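You operate a simulated robot arm through the tools that you are given. There is no shell and no other tool. Be economical: measure what you need, move in short steps, check, and stop when the job is done.

You run a simulated robot arm. Do the job below in one go: nothing can be reset, and whatever is moved stays where it is left.

Task
Put things in order on the top of the wooden bench. At the end: the silver round insert from the top of the wooden bench stands where the blue rag stood; the orange block is on the grey tray; the blue rag stands where the black disc stood; the grey steel hub from the top of the wooden bench is on the brown seals carton; the black disc from the top of the wooden bench is on the silver small mesh basket; whatever was shut is shut again. Leave all else as you found it, and nothing knocked over.

It is judged by the outcome, as a careful person would: the job done as asked, and still so three seconds after it is handed in. It fails if anything else is knocked over, pushed out of place, dropped, spilled or broken. A push-on lid holds only when it is set on centred and level and pressed home; a screw cap is set on level and turned clockwise until tight.

Robot
A 7-joint arm with a two-finger parallel gripper, fixed in place. Base frame: the origin is at the foot of the arm, x ahead of it, y to its left, z up; the work surface is at about z = 0. Lengths are in mm, angles in degrees, forces in N, time in s.
With the tool pointing down near the work surface it reaches from about 220 to 580 mm from the base axis. Its first joint turns from -66.0 to 66.0 degrees. Payload 2.5 kg.
The tool frame sits at the grasp point between the pads (the TCP): z along the fingers, y along the line on which they close. The tips reach 23 mm beyond it. The gripper opens to 94 mm. The fingers are 38 mm wide and 10 mm thick; the gripper's body (54 by 96 mm) begins 39 mm behind the TCP.
Orientation is told as [roll, pitch, yaw] about the base's x, y, z axes, in that order, counted from this pose: with the fingers straight down and closing along the base's y, the tool's x points along the base's -x, its y along +y and its z along -z.

Tools
- The arm moves only by the tool play_rows. Its argument "targets" is a list of rows, each a list of 7 numbers: the shift along the tool's x, y, z in units of 500 mm (1.0 is 500 mm), then the turn, a rotation vector about the tool's x, y, z in units of 90 degrees (1.0 is 90 degrees), then the gripper command, from -1 (shut) to 1 (fully open), values between in proportion. In form: [[x, y, z, rx, ry, rz, jaw], ...]. A call has 1 to 20 rows; each row is the pose to reach, as a shift and turn from the pose commanded when the call began, along the tool's axes at that moment. A call with a number of a shift or a turn outside -1 to 1 is refused whole. Each row takes 0.2 s and may step no farther than 50 mm and 8.6 degrees from the row before; otherwise, or with a gripper value out of range, the whole call is refused. A pose out of reach is approached as far as the arm can. The call stops where the force on the tool passes 40 N (or 10 N more than at its start, if that is more) or the arm is blocked; 0.2 s more then pass. Each finger travels about 108 mm/s and halts on what it meets, pressing with about 23 N; the grip force reading is that of the motor and also rises with nothing between the fingers. The clock runs only during rows and for 0.2 s after the last one: add rows that repeat a pose to give the fingers time. The reply holds the time, the measured pose of the TCP, the force on the tool along the base axes, the opening and the grip force, in the units named above and with some noise, and new pictures: "views" is both (left out), scene, wrist or none.
- Cameras (640 x 400 px; columns grow to the right, rows downward): "scene" is fixed at [112.6, -402.6, 541.9]; the picture's right is [0.86, -0.50, 0.00], its down [-0.29, -0.49, -0.82] and it looks along [0.41, 0.71, -0.57] (base axes); focal length 262 px, centre (320, 200). "wrist" rides on the gripper at [86, 16, -75] in the tool frame; the picture's right is [-0.18, 0.98, 0.00], its down [-0.58, -0.11, -0.81] and it looks along [-0.79, -0.15, 0.59] (tool axes); focal length 243 px, centre (320, 200). There is no depth. A picture from a camera that has moved, and an enlarged one, comes with that camera's place and axes in the base frame and with its lens.
- enlarge(camera, box): a new picture of the part [left, top, right, bottom] of that camera's present view, enlarged. The clock stands still meanwhile.
- hand_in(): hands the job in; it is judged then, once.

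Work in short steps. Places have to be worked out from the pictures, the camera data and where the tool is seen: move nearer, look again, correct. Check each grasp and each placing, and mend what went wrong. You have 120 turns and 170 pictures in all, those below and enlarged ones among them. Open the gripper and draw the arm clear of the work before you hand the job in, unless the task says otherwise; then end with one line.

The tools are called after ">>>" as a command line: name --pt "numbers of a row" for each row, then --argument value for the rest, lists and objects as JSON in quotes. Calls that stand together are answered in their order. play_rows: Moves the arm, as the interface text tells. Its arguments: {"type":"object","properties":{"targets":{"type":"array"},"views":{"type":"string","enum":["both","scene","wrist","none"]}},"required":["targets"]} The other tools are called the same way: enlarge (camera, box) takes an enlarged picture of a part of a camera's view; hand_in () hands the job in.

At the start:

```text
time: 0.0
tcp_pos: [429.4, 10.3, 331.2]
ee_rot: [0.0, -0.1, -0.1]
ft_force: [-0.3, -0.9, 0.5]
gripper_width: 94.2
finger_force: 0.1
```

scene: 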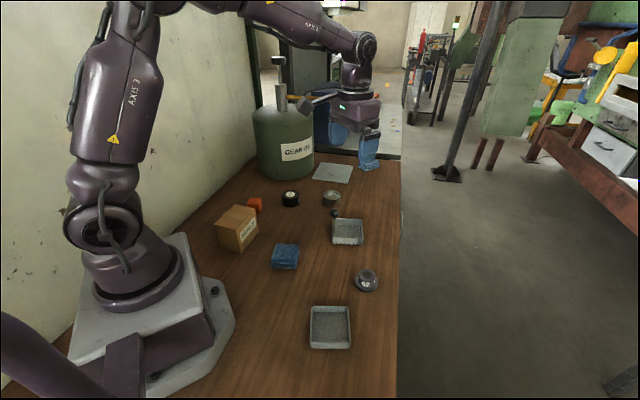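
wrist: 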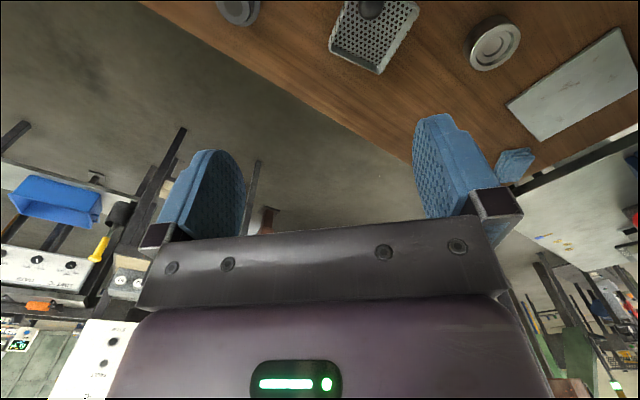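

I start by enlarging the bench in the scene view to identify the things.

>>> enlarge --camera "scene" --box '[200, 150, 400, 275]'

>>> enlarge --camera "scene" --box '[240, 235, 400, 355]'

>>> enlarge --camera "scene" --box '[240, 40, 400, 180]'

```text
3.20 times, centred on (300, 212) of scene
camera zoom: at [112.6, -402.6, 541.9], right [0.86, -0.5, 0.0], down [-0.29, -0.49, -0.82], along [0.41, 0.71, -0.57], focal length 837 px, centre (384, 160)
```

zoom: 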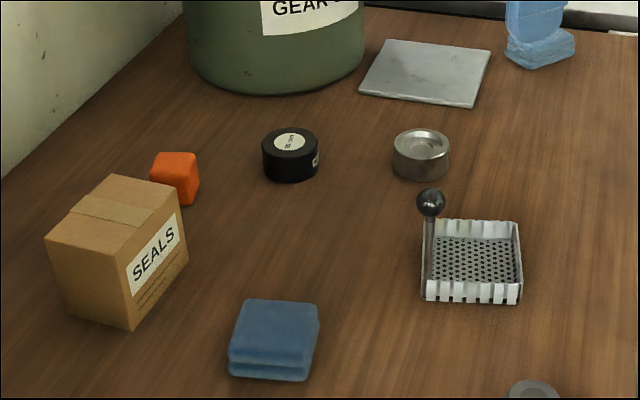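

```text
3.33 times, centred on (320, 295) of scene
camera zoom: at [112.6, -402.6, 541.9], right [0.86, -0.5, 0.0], down [-0.29, -0.49, -0.82], along [0.41, 0.71, -0.57], focal length 872 px, centre (320, -117)
```

zoom: 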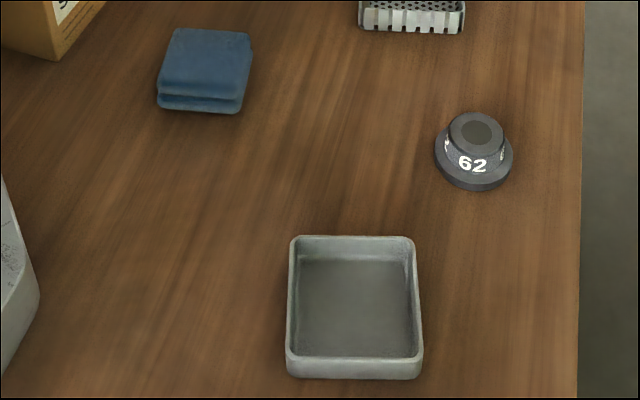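

```text
2.86 times, centred on (320, 110) of scene
camera zoom: at [112.6, -402.6, 541.9], right [0.86, -0.5, 0.0], down [-0.29, -0.49, -0.82], along [0.41, 0.71, -0.57], focal length 747 px, centre (320, 457)
```

zoom: 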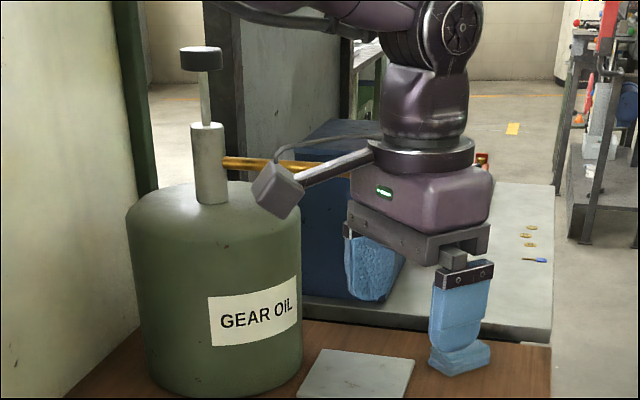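

The bench shows all objects: hub about (418,-103), insert (531,239), disc (403,311), block (283,333), rag (279,75), carton top around (198,217,75), tray (278,-156), basket (482,72). I move above the hub to look closer.

>>> play_rows --pt "0 -0.08 0.07 0 0 0 1" --pt "0 -0.15 0.14 0 0 0 1" --pt "0.02 -0.22 0.22 0 0 0 1" --pt "0.022 -0.227 0.3 0 0 0 1" --pt "0.022 -0.227 0.37 0 0 0 1"

```text
refused: row 1 steps farther than a row can; nothing moved
```

The first row was slightly over 50 mm, so I use smaller steps.

>>> play_rows --pt "0 -0.065 0.065 0 0 0 1" --pt "0 -0.13 0.13 0 0 0 1" --pt "0.01 -0.195 0.195 0 0 0 1" --pt "0.022 -0.227 0.27 0 0 0 1" --pt "0.022 -0.227 0.36 0 0 0 1"

```text
time: 1.2
tcp_pos: [419.8, -102.0, 149.4]
ee_rot: [0.0, 0.0, 0.0]
ft_force: [-0.2, 0.3, 0.3]
gripper_width: 93.9
finger_force: 0.1
camera wrist: at [333.9, -84.0, 223.8], right [0.18, 0.98, 0.0], down [0.58, -0.11, 0.81], along [0.79, -0.15, -0.59], focal length 243 px, centre (320, 200)
```

scene: 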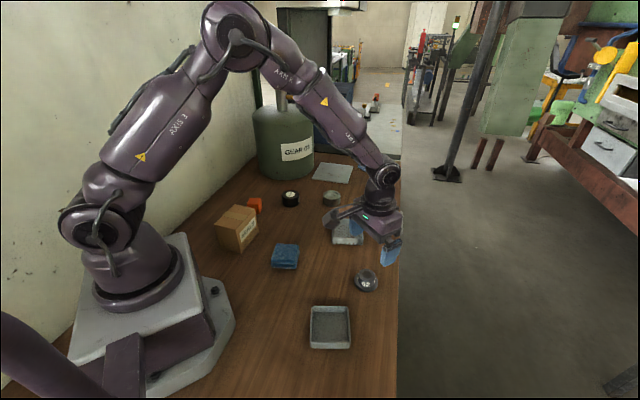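
wrist: 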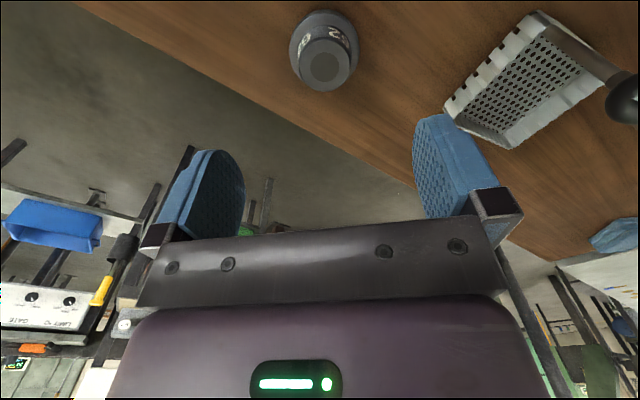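

I enlarge the wrist view of the hub and basket.

>>> enlarge --camera "wrist" --box '[260, 0, 400, 100]'

>>> enlarge --camera "wrist" --box '[430, 0, 640, 160]'

```text
4.00 times, centred on (330, 50) of wrist
camera zoom: at [333.9, -84.0, 223.8], right [0.18, 0.98, 0.0], down [0.58, -0.11, 0.81], along [0.79, -0.15, -0.59], focal length 970 px, centre (280, 800)
```

zoom: 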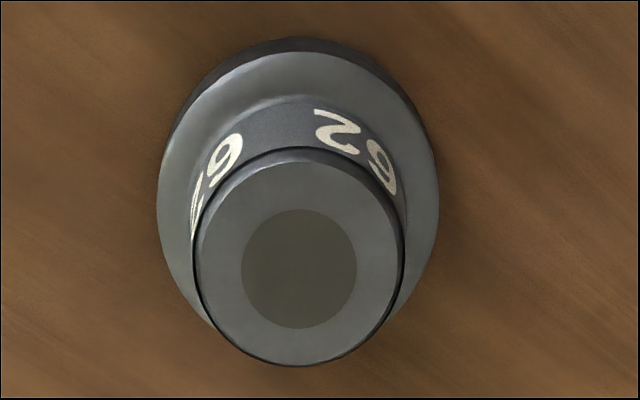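

```text
2.50 times, centred on (535, 80) of wrist
camera zoom: at [333.9, -84.0, 223.8], right [0.18, 0.98, 0.0], down [0.58, -0.11, 0.81], along [0.79, -0.15, -0.59], focal length 606 px, centre (-218, 500)
```

zoom: 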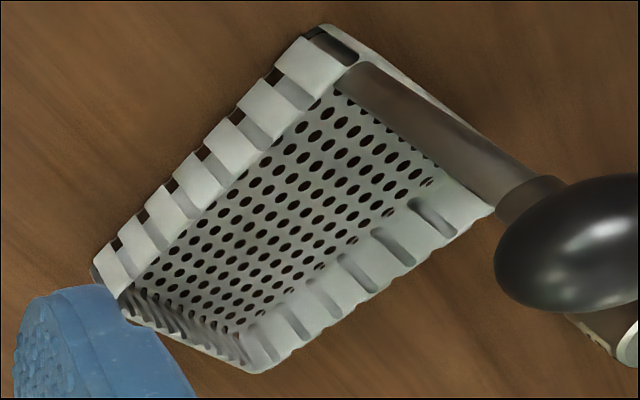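

Hub flange centre is about (417,-99), diameter ~57. I descend around it with tips just above the bench, then close.

>>> play_rows --pt "0.006 0.006 0.08 0 0 0 1" --pt "0.006 0.006 0.16 0 0 0 1" --pt "0.006 0.006 0.22 0 0 0 1" --pt "0.006 0.006 0.243 0 0 0 1" --pt "0.006 0.006 0.243 0 0 0 -0.2" --pt "0.006 0.006 0.243 0 0 0 -1" --pt "0.006 0.006 0.243 0 0 0 -1"

```text
time: 2.8
tcp_pos: [417.0, -101.5, 27.8]
ee_rot: [-0.1, 0.2, 0.0]
ft_force: [0.2, 0.0, 0.0]
gripper_width: 57.2
finger_force: 22.9
camera wrist: at [330.7, -83.2, 103.2], right [0.18, 0.98, 0.0], down [0.58, -0.11, 0.81], along [0.79, -0.15, -0.59], focal length 243 px, centre (320, 200)
```

scene: 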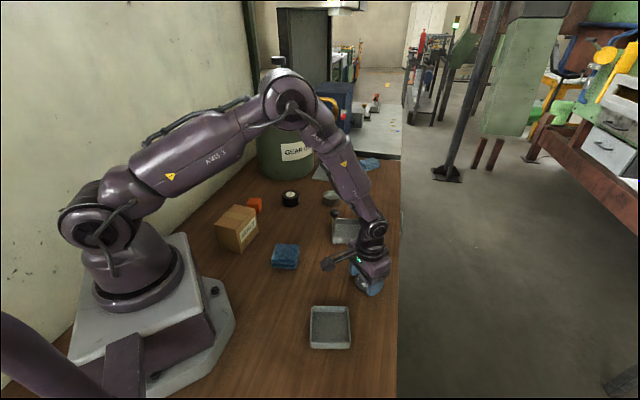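
wrist: 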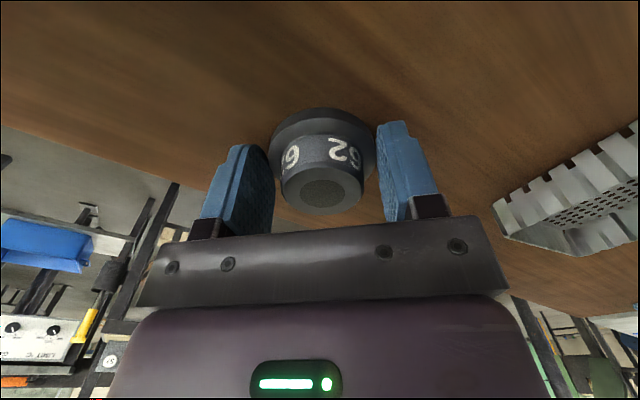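

Hub is gripped but only by the lowest few mm of the tips; I re-grip 3 mm lower, then lift a little and check.

>>> play_rows --pt "0 0 0 0 0 0 0.5" --pt "0 0 0.006 0 0 0 0.5" --pt "0 0 0.006 0 0 0 -1" --pt "0 0 0.006 0 0 0 -1" --pt "0 0 0.006 0 0 0 -1" --pt "0 0 -0.03 0 0 0 -1" --pt "0 0 -0.1 0 0 0 -1" --views "wrist"

```text
time: 4.4
tcp_pos: [418.1, -100.5, 78.9]
ee_rot: [0.0, 0.2, 0.0]
ft_force: [-0.4, 0.6, -4.0]
gripper_width: 57.9
finger_force: 23.2
camera wrist: at [332.3, -82.3, 154.1], right [0.18, 0.98, 0.0], down [0.58, -0.11, 0.81], along [0.79, -0.15, -0.59], focal length 243 px, centre (320, 200)
```

wrist: 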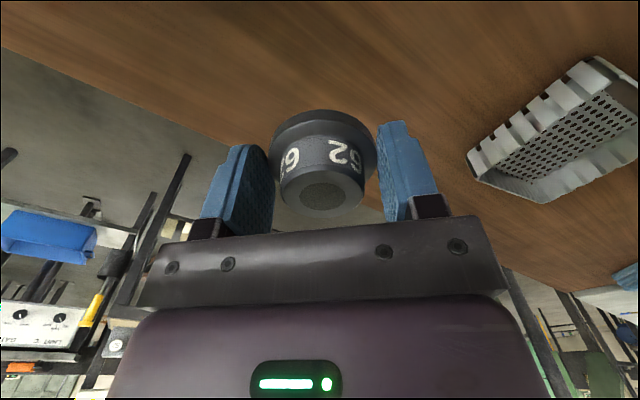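

Hub held. I lift to ~190 and carry it above the carton.

>>> play_rows --pt "0 0 -0.09 0 0 0 -1" --pt "0 0 -0.18 0 0 0 -1" --pt "0.04 0.06 -0.23 0 0 0 -1" --pt "0.088 0.127 -0.23 0 0 0 -1" --pt "0.136 0.197 -0.23 0 0 0 -1" --pt "0.184 0.266 -0.23 0 0 0 -1" --pt "0.232 0.336 -0.23 0 0 0 -1" --pt "0.28 0.405 -0.23 0 0 0 -1" --pt "0.328 0.475 -0.23 0 0 0 -1" --pt "0.376 0.544 -0.23 0 0 0 -1" --pt "0.41 0.594 -0.23 0 0 0 -1" --pt "0.438 0.634 -0.23 0 0 0 -1"

```text
time: 7.0
tcp_pos: [196.6, 216.3, 195.0]
ee_rot: [0.0, 0.0, -0.1]
ft_force: [-0.3, 0.2, -3.0]
gripper_width: 57.3
finger_force: 23.1
camera wrist: at [109.5, 234.6, 270.1], right [0.19, 0.98, 0.0], down [0.58, -0.11, 0.81], along [0.79, -0.15, -0.59], focal length 243 px, centre (320, 200)
```

scene: 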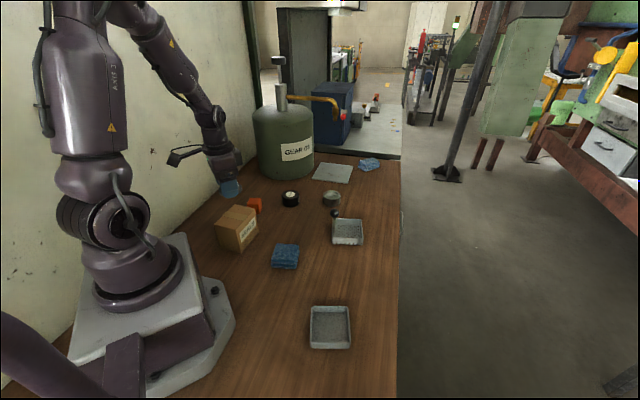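
wrist: 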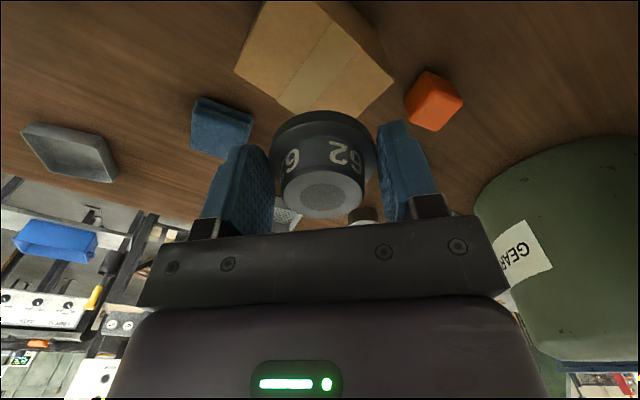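

Carton top centre judged at (200,215). I lower to a few mm above its expected top height (75) and look.

>>> play_rows --pt "-0.006 -0.002 0.08 0 0 0 -1" --pt "-0.006 -0.002 0.15 0 0 0 -1" --pt "-0.006 -0.002 0.176 0 0 0 -1"

>>> enlarge --camera "scene" --box '[180, 160, 300, 260]'

```text
time: 7.8
tcp_pos: [201.3, 215.0, 113.1]
ee_rot: [0.0, -0.2, 0.0]
ft_force: [-2.4, -3.4, 13.7]
gripper_width: 57.4
finger_force: 23.2
stopped in row 3: the force on the tool passed its limit (the readings are from after the stop); the commanded pose is now the measured one
camera wrist: at [114.2, 233.2, 187.7], right [0.18, 0.98, 0.0], down [0.58, -0.11, 0.81], along [0.79, -0.15, -0.59], focal length 243 px, centre (320, 200)
```

scene: 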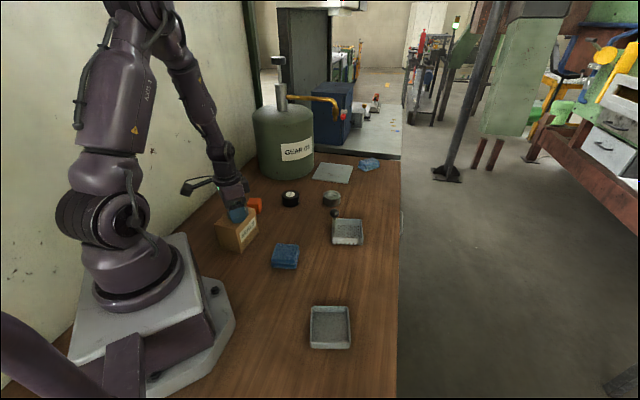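
wrist: 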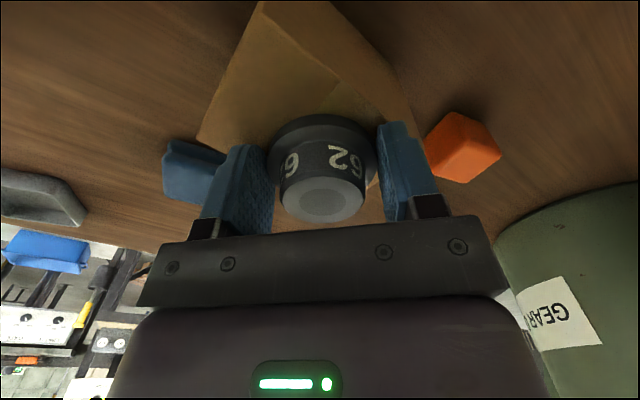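

```text
4.00 times, centred on (240, 210) of scene
camera zoom: at [112.6, -402.6, 541.9], right [0.86, -0.5, 0.0], down [-0.29, -0.49, -0.82], along [0.41, 0.71, -0.57], focal length 1046 px, centre (640, 160)
```

zoom: 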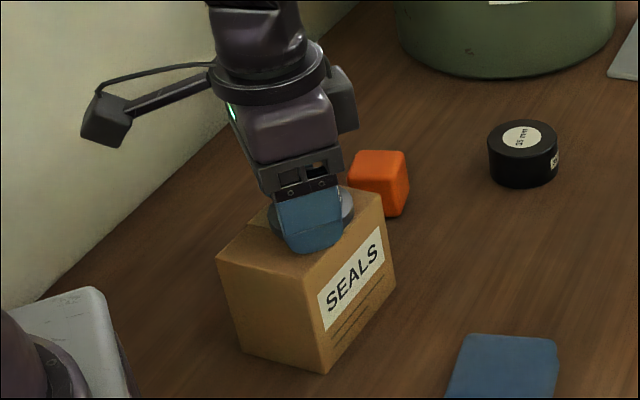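

Contact came at TCP 113, so the carton top is ~88 high. I lift 8 mm and examine the centring.

>>> play_rows --pt "0 0 -0.02 0 0 0 -1" --pt "0 0 -0.02 0 0 0 -1" --views "none"

>>> enlarge --camera "scene" --box '[205, 180, 269, 220]'

>>> enlarge --camera "wrist" --box '[180, 0, 500, 200]'

```text
time: 8.4
tcp_pos: [201.1, 215.6, 123.0]
ee_rot: [0.1, -0.1, 0.0]
ft_force: [0.2, -1.0, -3.2]
gripper_width: 57.6
finger_force: 23.2
```

```text
10.00 times, centred on (237, 200) of scene
camera zoom: at [112.6, -402.6, 541.9], right [0.86, -0.5, 0.0], down [-0.29, -0.49, -0.82], along [0.41, 0.71, -0.57], focal length 2615 px, centre (1150, 200)
```

zoom: 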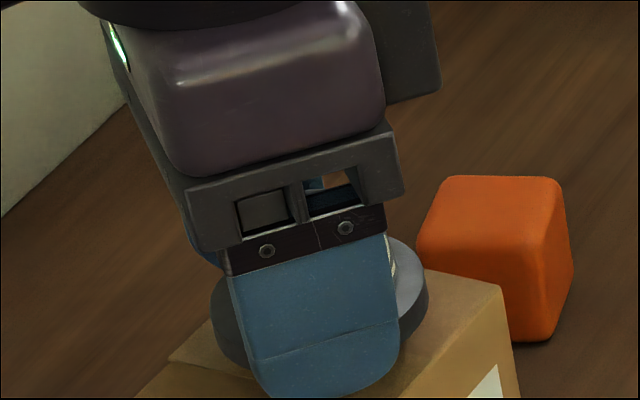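

```text
2.00 times, centred on (340, 100) of wrist
camera zoom: at [113.7, 233.5, 197.6], right [0.18, 0.98, 0.0], down [0.58, -0.11, 0.81], along [0.79, -0.15, -0.59], focal length 485 px, centre (280, 400)
```

zoom: 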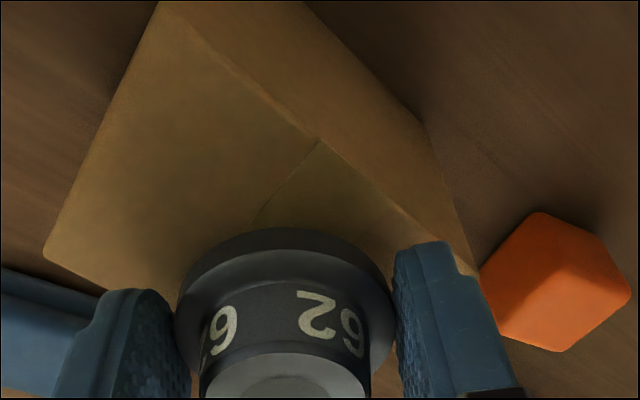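

Wrist view puts the carton top centre near (196,211). I shift the hub there and lower gently to contact.

>>> play_rows --pt "0.011 -0.009 0 0 0 0 -1" --pt "0.011 -0.009 0.012 0 0 0 -1" --pt "0.011 -0.009 0.016 0 0 0 -1" --pt "0.011 -0.009 0.018 0 0 0 -1" --pt "0.011 -0.009 0.02 0 0 0 -1"

>>> enlarge --camera "scene" --box '[205, 195, 269, 235]'

```text
time: 9.6
tcp_pos: [195.9, 209.8, 112.4]
ee_rot: [0.0, -0.1, 0.0]
ft_force: [-1.5, -2.2, 6.1]
gripper_width: 57.6
finger_force: 22.8
camera wrist: at [108.5, 228.3, 187.8], right [0.18, 0.98, 0.0], down [0.58, -0.11, 0.81], along [0.79, -0.15, -0.59], focal length 243 px, centre (320, 200)
```

scene: 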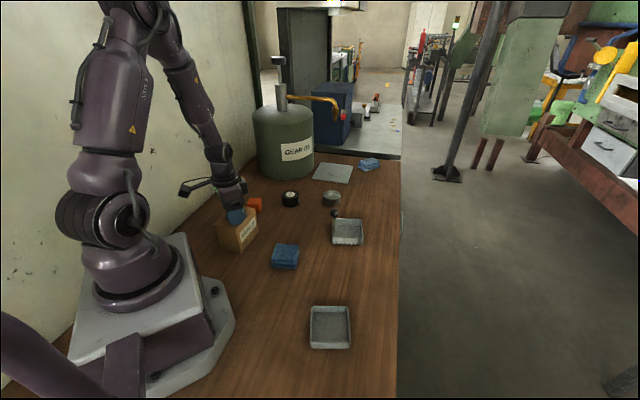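
wrist: 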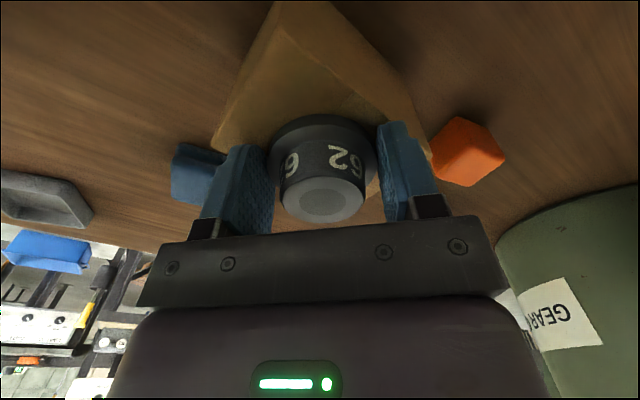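

```text
10.00 times, centred on (237, 215) of scene
camera zoom: at [112.6, -402.6, 541.9], right [0.86, -0.5, 0.0], down [-0.29, -0.49, -0.82], along [0.41, 0.71, -0.57], focal length 2615 px, centre (1150, 50)
```

zoom: 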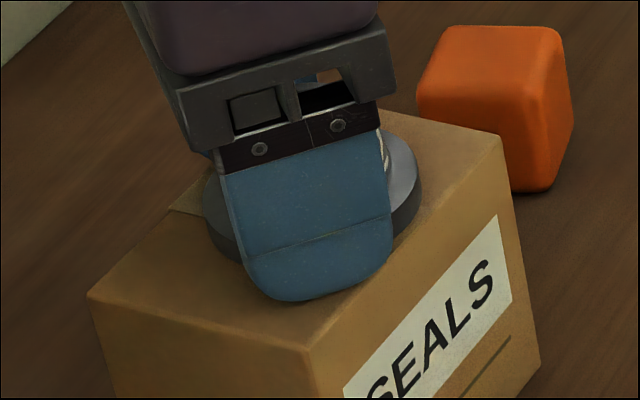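

Contact confirmed at 112.4; hub sits ~6 mm too far +x. I lift 4 mm, shift -6 mm in x, lower and release.

>>> play_rows --pt "0 0 -0.01 0 0 0 -1" --pt "0.012 -0.002 -0.01 0 0 0 -1" --pt "0.012 -0.002 -0.003 0 0 0 -1" --pt "0.012 -0.002 0.001 0 0 0 -1" --pt "0.012 -0.002 0.001 0 0 0 0.3" --pt "0.012 -0.002 0.001 0 0 0 0.6"

>>> enlarge --camera "scene" --box '[205, 195, 269, 235]'

```text
time: 10.8
tcp_pos: [190.3, 209.6, 113.4]
ee_rot: [0.0, -0.1, 0.0]
ft_force: [-0.4, -0.1, 3.9]
gripper_width: 60.7
finger_force: 0.1
stopped in row 5: the force on the tool passed its limit (the readings are from after the stop); the commanded pose is now the measured one
camera wrist: at [103.3, 228.4, 187.8], right [0.18, 0.98, 0.0], down [0.58, -0.11, 0.81], along [0.79, -0.15, -0.59], focal length 243 px, centre (320, 200)
```

scene: 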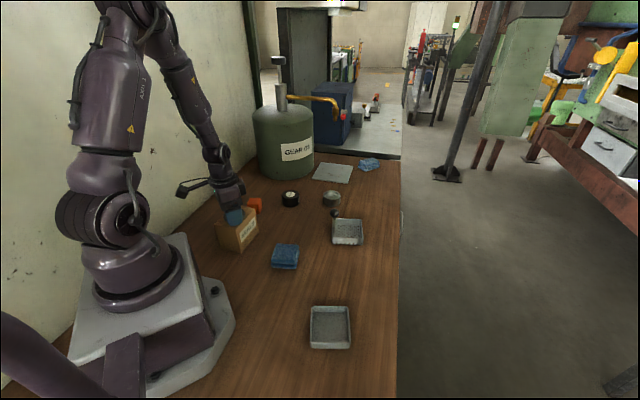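
wrist: 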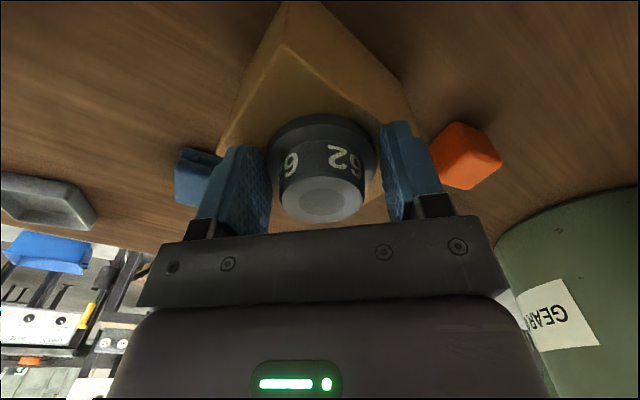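

```text
10.00 times, centred on (237, 215) of scene
camera zoom: at [112.6, -402.6, 541.9], right [0.86, -0.5, 0.0], down [-0.29, -0.49, -0.82], along [0.41, 0.71, -0.57], focal length 2615 px, centre (1150, 50)
```

zoom: 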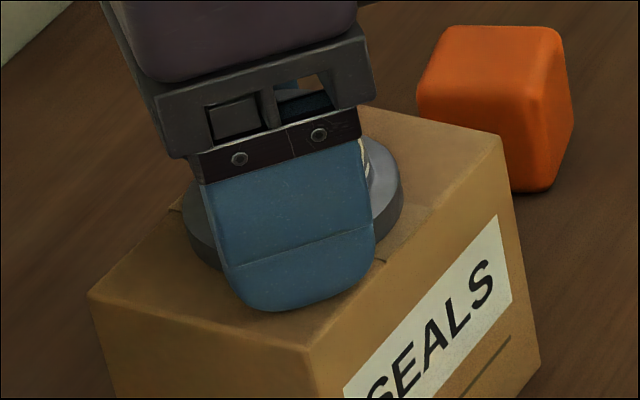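

Hub rests near the carton's centre and the fingers have freed it. I open more, and rise.

>>> play_rows --pt "0 0 0 0 0 0 0.6" --pt "0 0 0 0 0 0 0.7" --pt "0 0 -0.05 0 0 0 0.7" --pt "0 0 -0.13 0 0 0 0.8" --pt "0 0 -0.22 0 0 0 1" --views "wrist"

>>> enlarge --camera "scene" --box '[205, 185, 269, 225]'

```text
time: 11.9
tcp_pos: [188.4, 209.7, 222.6]
ee_rot: [0.0, -0.1, 0.0]
ft_force: [0.7, 0.4, -0.2]
gripper_width: 94.2
finger_force: 0.1
camera wrist: at [102.3, 227.5, 298.0], right [0.19, 0.98, 0.0], down [0.58, -0.11, 0.81], along [0.79, -0.15, -0.59], focal length 243 px, centre (320, 200)
```

wrist: 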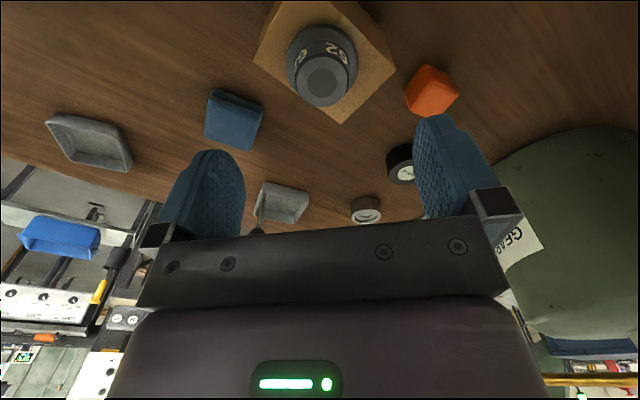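

```text
10.00 times, centred on (237, 205) of scene
camera zoom: at [112.6, -402.6, 541.9], right [0.86, -0.5, 0.0], down [-0.29, -0.49, -0.82], along [0.41, 0.71, -0.57], focal length 2615 px, centre (1150, 150)
```

zoom: 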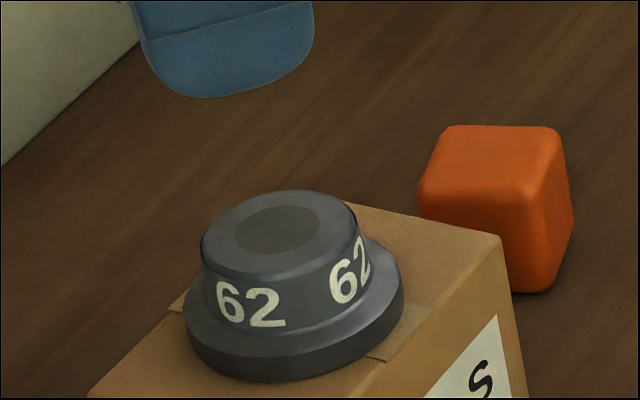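

Hub sits level on the carton. Next the orange block at about (280,331); I move above it to see its orientation.

>>> play_rows --pt "-0.05 0.065 0 0 0 0 1" --pt "-0.1 0.13 0 0 0 0 1" --pt "-0.15 0.195 0.02 0 0 0 1" --pt "-0.184 0.243 0.08 0 0 0 1" --pt "-0.184 0.243 0.14 0 0 0 1" --views "wrist"

>>> enlarge --camera "wrist" --box '[240, 0, 400, 100]'

```text
time: 13.2
tcp_pos: [284.9, 332.2, 151.5]
ee_rot: [-0.1, 0.0, -0.1]
ft_force: [0.0, -0.4, 0.9]
gripper_width: 94.2
finger_force: 0.0
camera wrist: at [197.5, 350.0, 227.2], right [0.18, 0.98, 0.0], down [0.58, -0.11, 0.81], along [0.79, -0.15, -0.59], focal length 243 px, centre (320, 200)
```

wrist: 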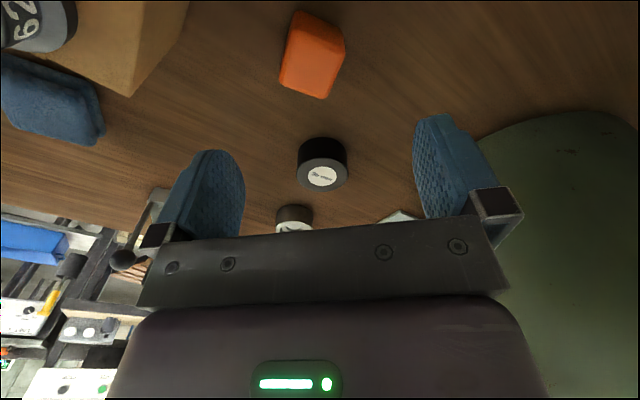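

```text
4.00 times, centred on (320, 50) of wrist
camera zoom: at [197.5, 350.0, 227.2], right [0.18, 0.98, 0.0], down [0.58, -0.11, 0.81], along [0.79, -0.15, -0.59], focal length 970 px, centre (320, 800)
```

zoom: 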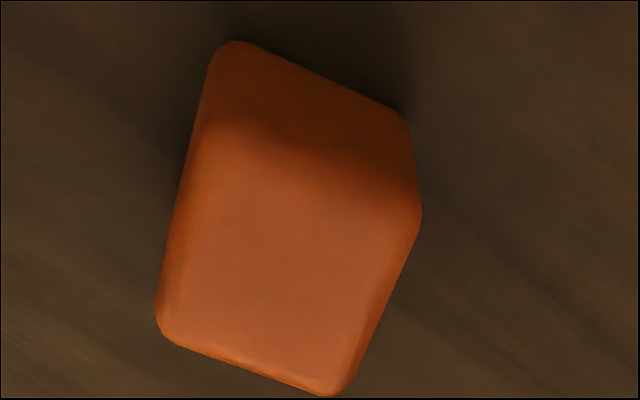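

The block is ~38 mm, centred at about (283,327) with edges at 60°/-30°. I turn the tool 30° (tool z), and descend.

>>> play_rows --pt "0.004 -0.01 0.03 0 0 0.09 1" --pt "0.004 -0.01 0.06 0 0 0.18 1" --pt "0.004 -0.01 0.09 0 0 0.27 1" --pt "0.004 -0.01 0.12 0 0 0.34 1" --pt "0.004 -0.01 0.15 0 0 0.34 1" --views "wrist"

```text
time: 14.3
tcp_pos: [280.9, 326.3, 77.0]
ee_rot: [0.1, -0.1, -30.7]
ft_force: [0.1, 1.3, 0.1]
gripper_width: 94.2
finger_force: 0.0
camera wrist: at [214.7, 386.2, 151.8], right [0.66, 0.75, 0.0], down [0.44, -0.39, 0.81], along [0.61, -0.53, -0.59], focal length 243 px, centre (320, 200)
```

wrist: 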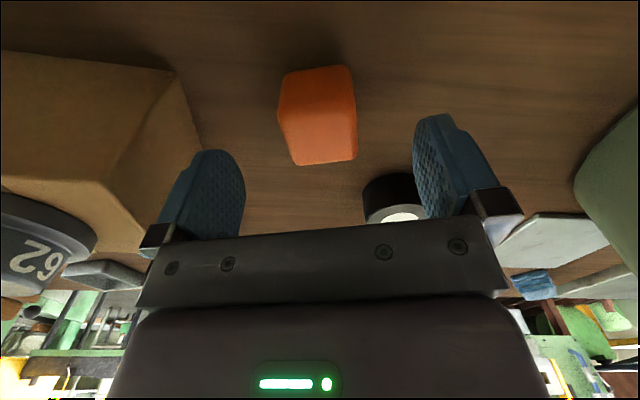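

Block is centred between the fingers, with clearance to the carton. I descend to z=26 and close.

>>> play_rows --pt "0 0 0.06 0 0 0 1" --pt "0 0 0.1 0 0 0 1" --pt "0 0 0.1 0 0 0 0" --pt "0 0 0.1 0 0 0 -1" --pt "0 0 0.1 0 0 0 -1" --pt "0 0 0.1 0 0 0 -1" --pt "0 0 0.06 0 0 0 -1" --pt "0 0 0 0 0 0 -1" --pt "0 0 -0.09 0 0 0 -1" --pt "0 0 -0.18 0 0 0 -1" --views "wrist"

```text
time: 16.6
tcp_pos: [279.3, 324.5, 168.2]
ee_rot: [0.0, -0.1, -30.7]
ft_force: [-0.5, 0.1, -1.1]
gripper_width: 41.6
finger_force: 23.4
camera wrist: at [213.8, 384.8, 242.2], right [0.66, 0.75, 0.0], down [0.44, -0.39, 0.81], along [0.61, -0.53, -0.59], focal length 243 px, centre (320, 200)
```

wrist: 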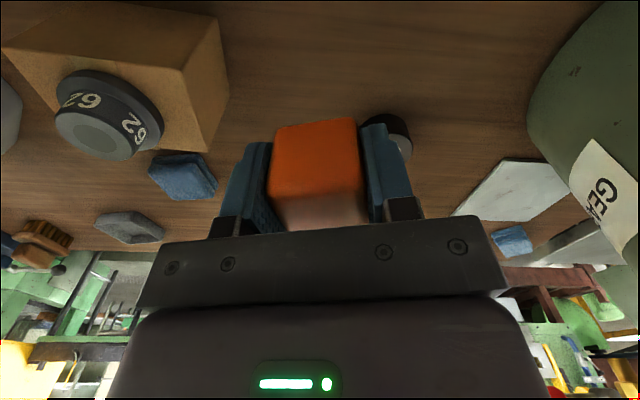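

Block held. I raise to ~195 and carry it along y to above the tray at about (280,-153).

>>> play_rows --pt "0 0 -0.05 0 0 0 -1" --pt "-0.0445 -0.0745 -0.05 0 0 0 -1" --pt "-0.089 -0.149 -0.05 0 0 0 -1" --pt "-0.133 -0.224 -0.05 0 0 0 -1" --pt "-0.1775 -0.298 -0.05 0 0 0 -1" --pt "-0.222 -0.373 -0.05 0 0 0 -1" --pt "-0.266 -0.447 -0.05 0 0 0 -1" --pt "-0.3105 -0.522 -0.05 0 0 0 -1" --pt "-0.355 -0.596 -0.05 0 0 0 -1" --pt "-0.399 -0.671 -0.05 0 0 0 -1" --pt "-0.4435 -0.745 -0.05 0 0 0 -1" --pt "-0.47 -0.79 -0.03 0 0 0 -1" --pt "-0.488 -0.82 0.02 0 0 0 -1"

>>> enlarge --camera "wrist" --box '[240, 0, 400, 100]'

```text
time: 19.4
tcp_pos: [280.6, -149.4, 158.2]
ee_rot: [0.1, -0.1, -30.6]
ft_force: [0.7, -0.5, -0.3]
gripper_width: 41.4
finger_force: 22.9
camera wrist: at [213.9, -90.5, 233.1], right [0.66, 0.75, 0.0], down [0.44, -0.39, 0.81], along [0.61, -0.53, -0.59], focal length 243 px, centre (320, 200)
```

scene: 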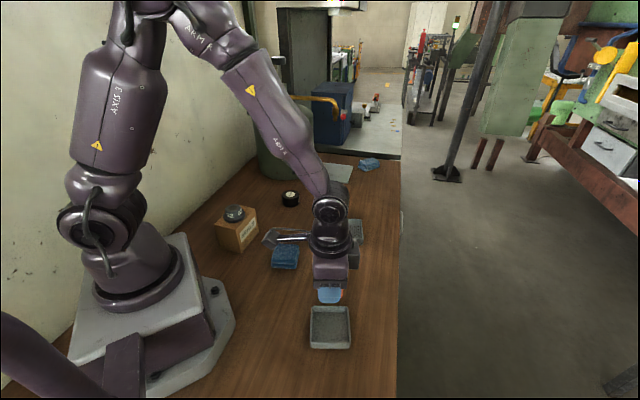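
wrist: 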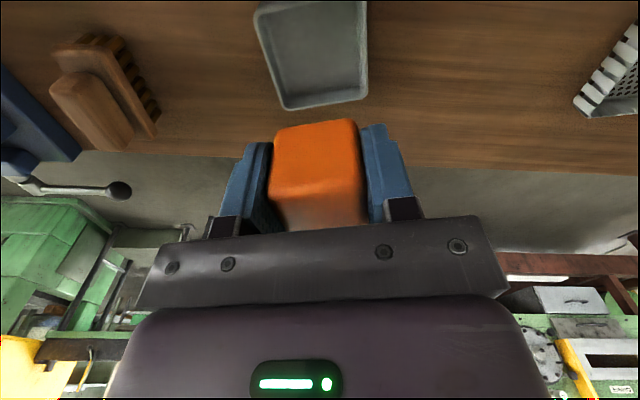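

```text
4.00 times, centred on (320, 50) of wrist
camera zoom: at [213.9, -90.5, 233.1], right [0.66, 0.75, 0.0], down [0.44, -0.39, 0.81], along [0.61, -0.53, -0.59], focal length 970 px, centre (320, 800)
```

zoom: 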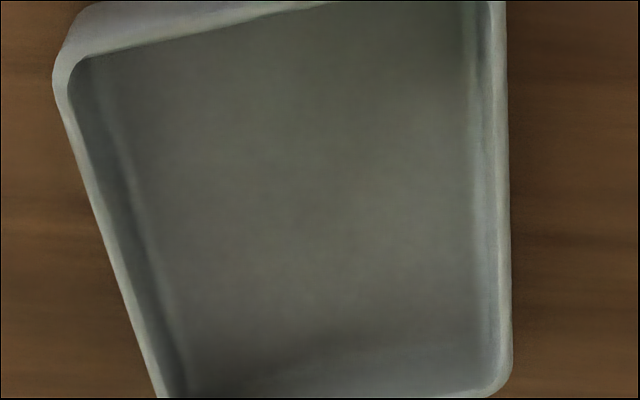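

Tray confirmed centred at (281,-153), rotation matching the tool's. I lower the block to just above its floor.

>>> play_rows --pt "-0.002 -0.005 0.08 0 0 0 -1" --pt "-0.002 -0.005 0.16 0 0 0 -1" --pt "-0.002 -0.005 0.21 0 0 0 -1" --pt "-0.002 -0.005 0.235 0 0 0 -1"

>>> enlarge --camera "scene" --box '[282, 285, 378, 355]'

```text
time: 20.4
tcp_pos: [279.4, -152.6, 40.3]
ee_rot: [0.0, -0.2, -30.6]
ft_force: [-0.1, -0.4, 0.0]
gripper_width: 41.8
finger_force: 22.6
camera wrist: at [213.4, -93.5, 115.3], right [0.66, 0.75, 0.0], down [0.44, -0.39, 0.81], along [0.61, -0.53, -0.59], focal length 243 px, centre (320, 200)
```

scene: 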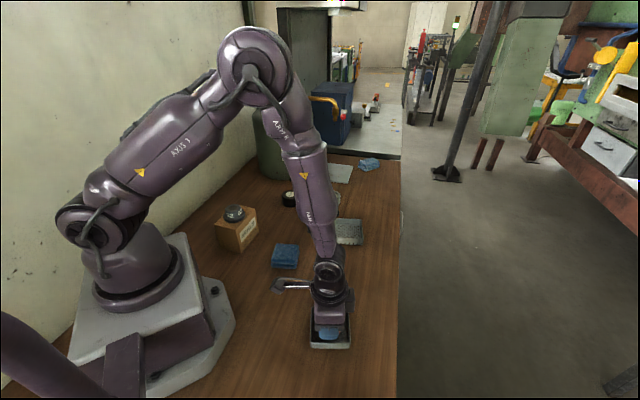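
wrist: 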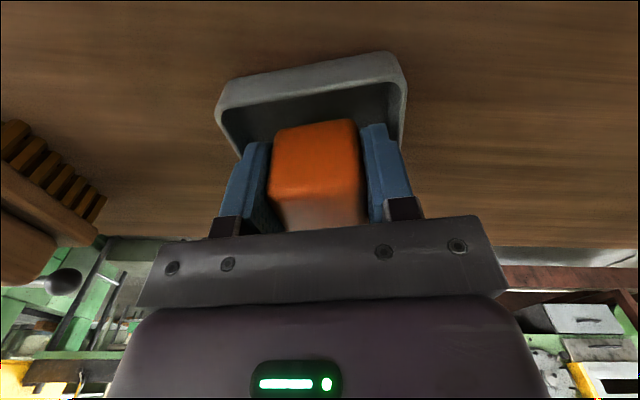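

```text
5.71 times, centred on (330, 320) of scene
camera zoom: at [112.6, -402.6, 541.9], right [0.86, -0.5, 0.0], down [-0.29, -0.49, -0.82], along [0.41, 0.71, -0.57], focal length 1494 px, centre (263, -486)
```

zoom: 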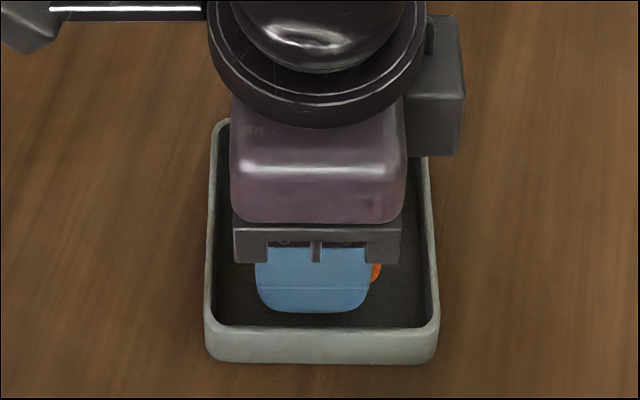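

The block is well centred over the tray. I lower to contact and open just a few mm.

>>> play_rows --pt "0 0 0.008 0 0 0 -1" --pt "0 0 0.014 0 0 0 -1" --pt "0 0 0.018 0 0 0 -1" --pt "0 0 0.02 0 0 0 -1" --pt "0 0 0.022 0 0 0 -1" --views "wrist"

```text
time: 21.6
tcp_pos: [280.3, -153.0, 30.3]
ee_rot: [0.1, -0.1, -30.7]
ft_force: [-3.6, 1.7, 16.0]
gripper_width: 41.7
finger_force: 22.6
camera wrist: at [214.0, -93.4, 105.6], right [0.66, 0.75, 0.0], down [0.44, -0.39, 0.81], along [0.61, -0.53, -0.59], focal length 243 px, centre (320, 200)
```

wrist: 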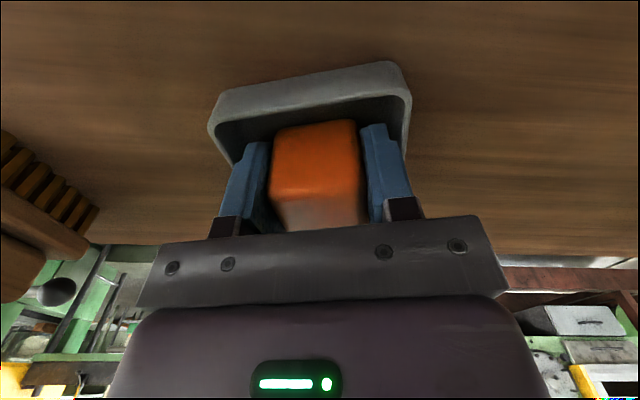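

Floor contact (16 N). I relieve slightly, open a few mm, and rise.

>>> play_rows --pt "0 0 -0.002 0 0 0 -1" --pt "0 0 -0.002 0 0 0 0.0" --pt "0 0 -0.002 0 0 0 0.0" --pt "0 0 -0.02 0 0 0 0.0" --pt "0 0 -0.06 0 0 0 0.0" --pt "0 0 -0.14 0 0 0 0.3" --pt "0 0 -0.23 0 0 0 1" --pt "0 0 -0.32 0 0 0 1" --views "wrist"

>>> enlarge --camera "scene" --box '[282, 285, 378, 355]'

```text
time: 23.4
tcp_pos: [281.6, -155.6, 189.6]
ee_rot: [0.0, 0.0, -30.5]
ft_force: [-0.7, -0.3, 0.7]
gripper_width: 93.8
finger_force: 0.1
camera wrist: at [215.7, -95.1, 264.7], right [0.66, 0.75, 0.0], down [0.44, -0.39, 0.81], along [0.61, -0.53, -0.59], focal length 243 px, centre (320, 200)
```

wrist: 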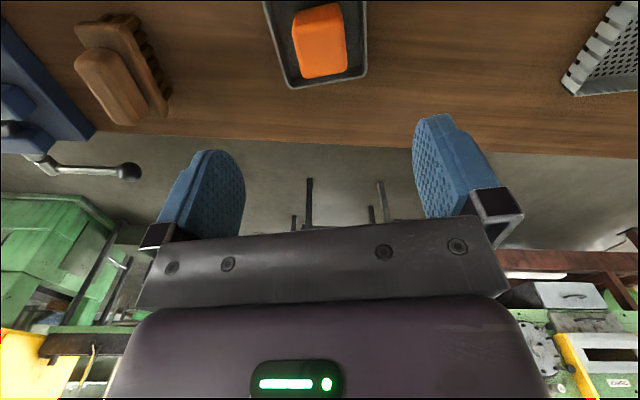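

```text
5.71 times, centred on (330, 320) of scene
camera zoom: at [112.6, -402.6, 541.9], right [0.86, -0.5, 0.0], down [-0.29, -0.49, -0.82], along [0.41, 0.71, -0.57], focal length 1494 px, centre (263, -486)
```

zoom: 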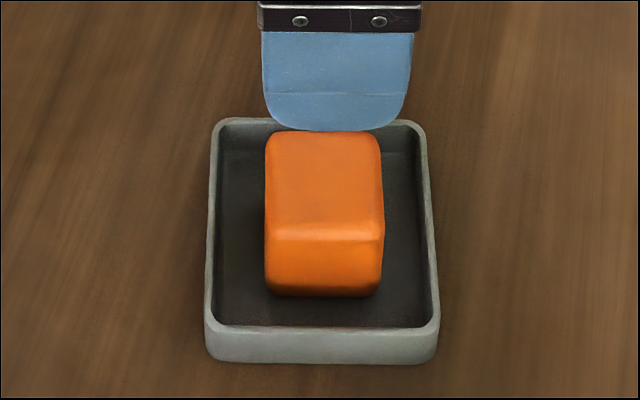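

Block is upright in the tray. Next I look at the basket from above before fetching the disc.

>>> play_rows --pt "0 0.08 -0.03 0 0 0 1" --pt "-0.01 0.165 -0.06 0 0 0 1" --pt "-0.015 0.255 -0.06 0 0 0 1" --pt "-0.02 0.345 -0.06 0 0 0 1" --pt "-0.025 0.435 -0.06 0 0 0 1" --pt "-0.03 0.525 -0.06 0 0 0 1" --pt "-0.036 0.61 -0.06 0 0 0 1"

>>> enlarge --camera "wrist" --box '[220, 0, 420, 125]'

```text
time: 24.9
tcp_pos: [450.7, 101.3, 221.9]
ee_rot: [0.1, -0.2, -30.7]
ft_force: [-0.1, 0.9, -0.2]
gripper_width: 93.7
finger_force: 0.1
camera wrist: at [383.5, 161.3, 296.8], right [0.66, 0.75, 0.0], down [0.44, -0.39, 0.81], along [0.61, -0.53, -0.59], focal length 243 px, centre (320, 200)
```

scene: 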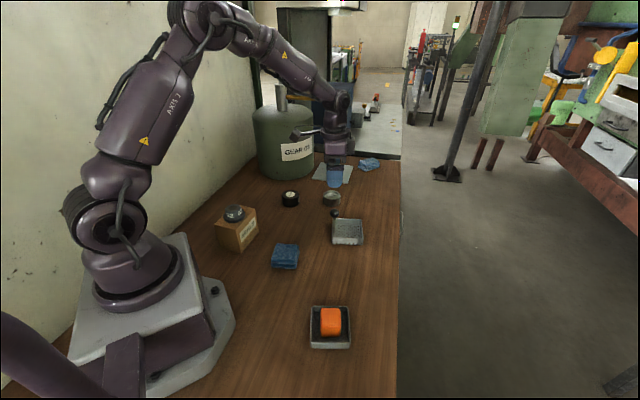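
wrist: 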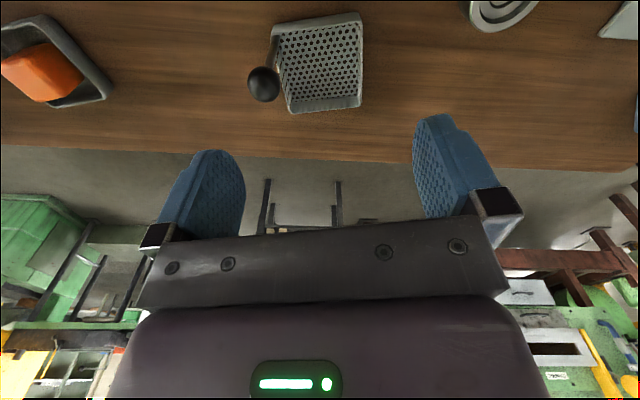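

```text
3.20 times, centred on (320, 62) of wrist
camera zoom: at [383.5, 161.3, 296.8], right [0.66, 0.75, 0.0], down [0.44, -0.39, 0.81], along [0.61, -0.53, -0.59], focal length 776 px, centre (320, 640)
```

zoom: 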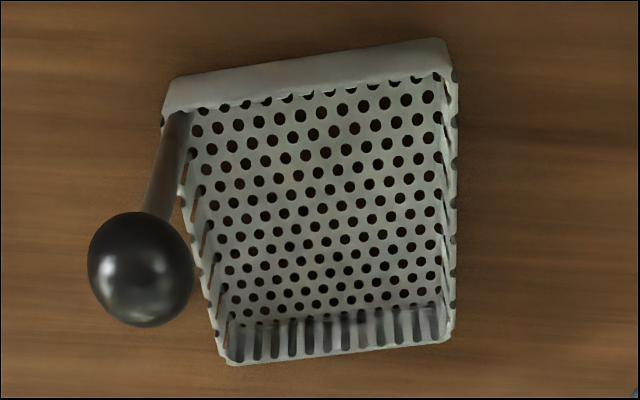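

Basket rim corners from both views agree: centre ≈(484,75), 93×85 mm, with a ball-topped post at its near-left corner (429,66), ball top z≈123. I'll carry the disc gripped by its upper part at yaw -20° so the camera and body clear the post. Now to the disc.

>>> play_rows --pt "0.058 0.052 0 0 0 -0.04 1" --pt "0.116 0.105 0 0 0 -0.08 1" --pt "0.174 0.157 0.0 0 0 -0.119 1" --pt "0.232 0.21 0.03 0 0 -0.119 1" --pt "0.29 0.262 0.08 0 0 -0.119 1" --pt "0.349 0.314 0.13 0 0 -0.119 1" --views "wrist"

>>> enlarge --camera "wrist" --box '[240, 0, 400, 100]'

```text
time: 26.4
tcp_pos: [383.6, 322.1, 153.4]
ee_rot: [0.0, 0.0, -20.0]
ft_force: [-0.6, -0.3, 0.1]
gripper_width: 93.9
finger_force: 0.1
camera wrist: at [306.7, 369.5, 228.0], right [0.51, 0.86, 0.0], down [0.51, -0.3, 0.81], along [0.7, -0.41, -0.59], focal length 243 px, centre (320, 200)
```

wrist: 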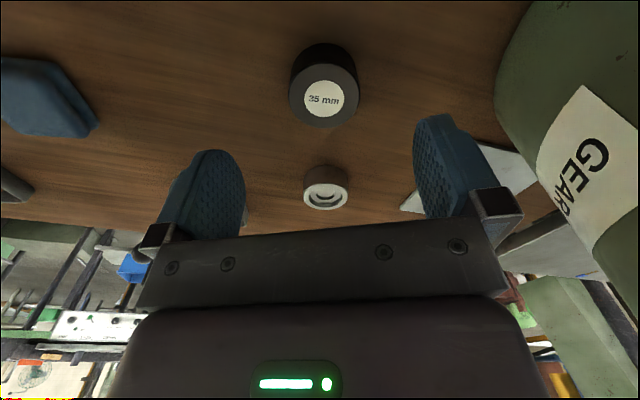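

```text
4.00 times, centred on (320, 50) of wrist
camera zoom: at [306.7, 369.5, 228.0], right [0.51, 0.86, 0.0], down [0.51, -0.3, 0.81], along [0.7, -0.41, -0.59], focal length 970 px, centre (320, 800)
```

zoom: 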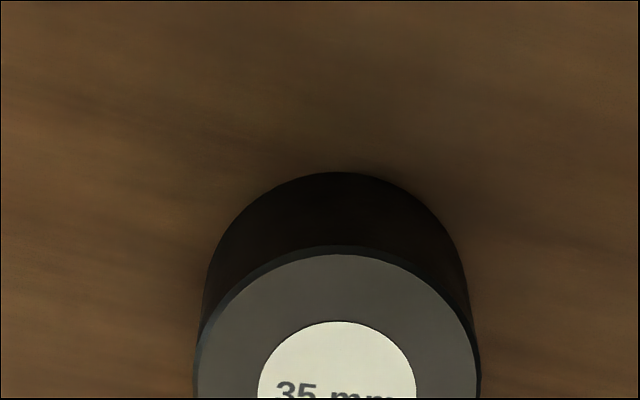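

Disc top centre is about (407,313), diameter ~61, height ~35. I move over it and descend to TCP z≈43 so only the upper part is gripped.

>>> play_rows --pt "-0.05 -0.001 0 0 0 0 1" --pt "-0.05 -0.001 0.08 0 0 0 1" --pt "-0.05 -0.001 0.16 0 0 0 1" --pt "-0.05 -0.001 0.22 0 0 0 1" --pt "-0.05 -0.001 0.22 0 0 0 1"

>>> enlarge --camera "scene" --box '[258, 165, 338, 215]'

```text
time: 27.6
tcp_pos: [407.6, 313.7, 46.0]
ee_rot: [0.1, -0.1, -19.9]
ft_force: [0.1, -0.4, -0.3]
gripper_width: 93.9
finger_force: 0.0
camera wrist: at [330.4, 361.3, 120.9], right [0.51, 0.86, 0.0], down [0.51, -0.3, 0.81], along [0.7, -0.41, -0.59], focal length 243 px, centre (320, 200)
```

scene: 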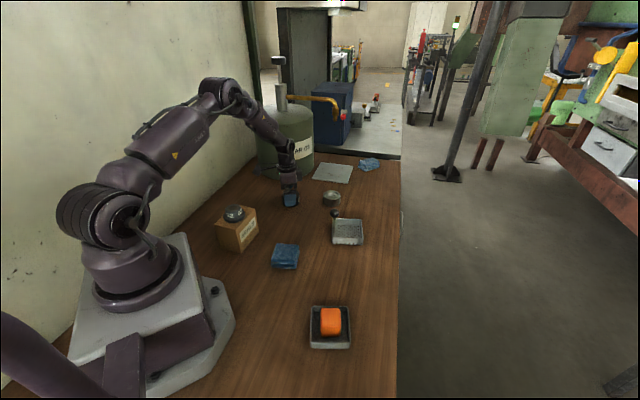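
wrist: 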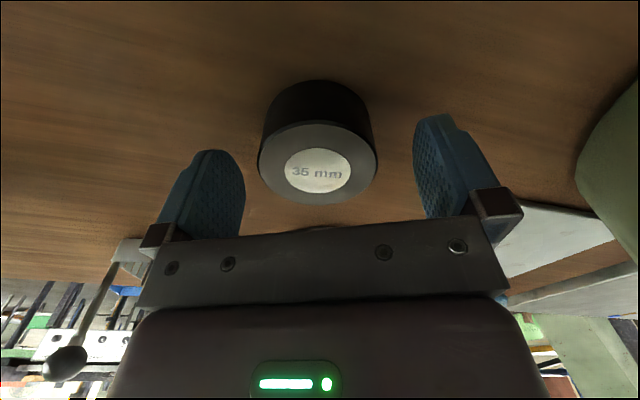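

```text
8.00 times, centred on (298, 190) of scene
camera zoom: at [112.6, -402.6, 541.9], right [0.86, -0.5, 0.0], down [-0.29, -0.49, -0.82], along [0.41, 0.71, -0.57], focal length 2092 px, centre (496, 280)
```

zoom: 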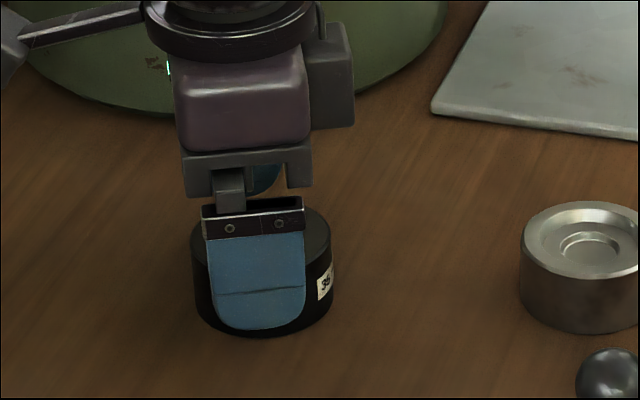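

The disc is exactly centred under the TCP (407.6,313.7). I close here and lift.

>>> play_rows --pt "0 0 0.002 0 0 0 0.2" --pt "0 0 0.002 0 0 0 -1" --pt "0 0 0.002 0 0 0 -1" --pt "0 0 0.002 0 0 0 -1" --pt "0 0 -0.03 0 0 0 -1" --pt "0 0 -0.1 0 0 0 -1" --pt "0 0 -0.19 0 0 0 -1" --pt "0 0 -0.28 0 0 0 -1" --views "wrist"

```text
time: 29.4
tcp_pos: [404.7, 313.0, 184.1]
ee_rot: [-0.1, 0.0, -19.9]
ft_force: [-0.1, 0.2, -8.7]
gripper_width: 61.5
finger_force: 23.2
camera wrist: at [328.2, 360.5, 260.4], right [0.51, 0.86, 0.0], down [0.51, -0.3, 0.81], along [0.69, -0.41, -0.59], focal length 243 px, centre (320, 200)
```

wrist: 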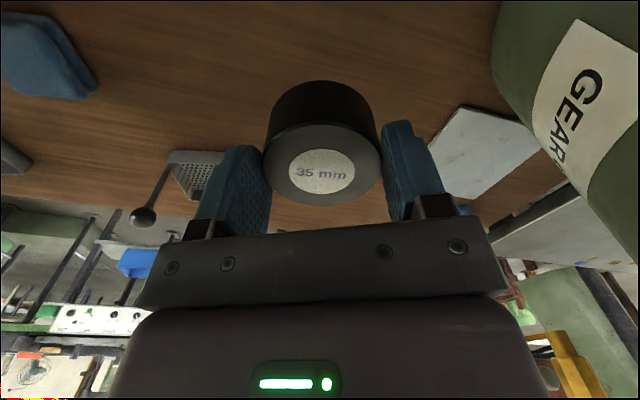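

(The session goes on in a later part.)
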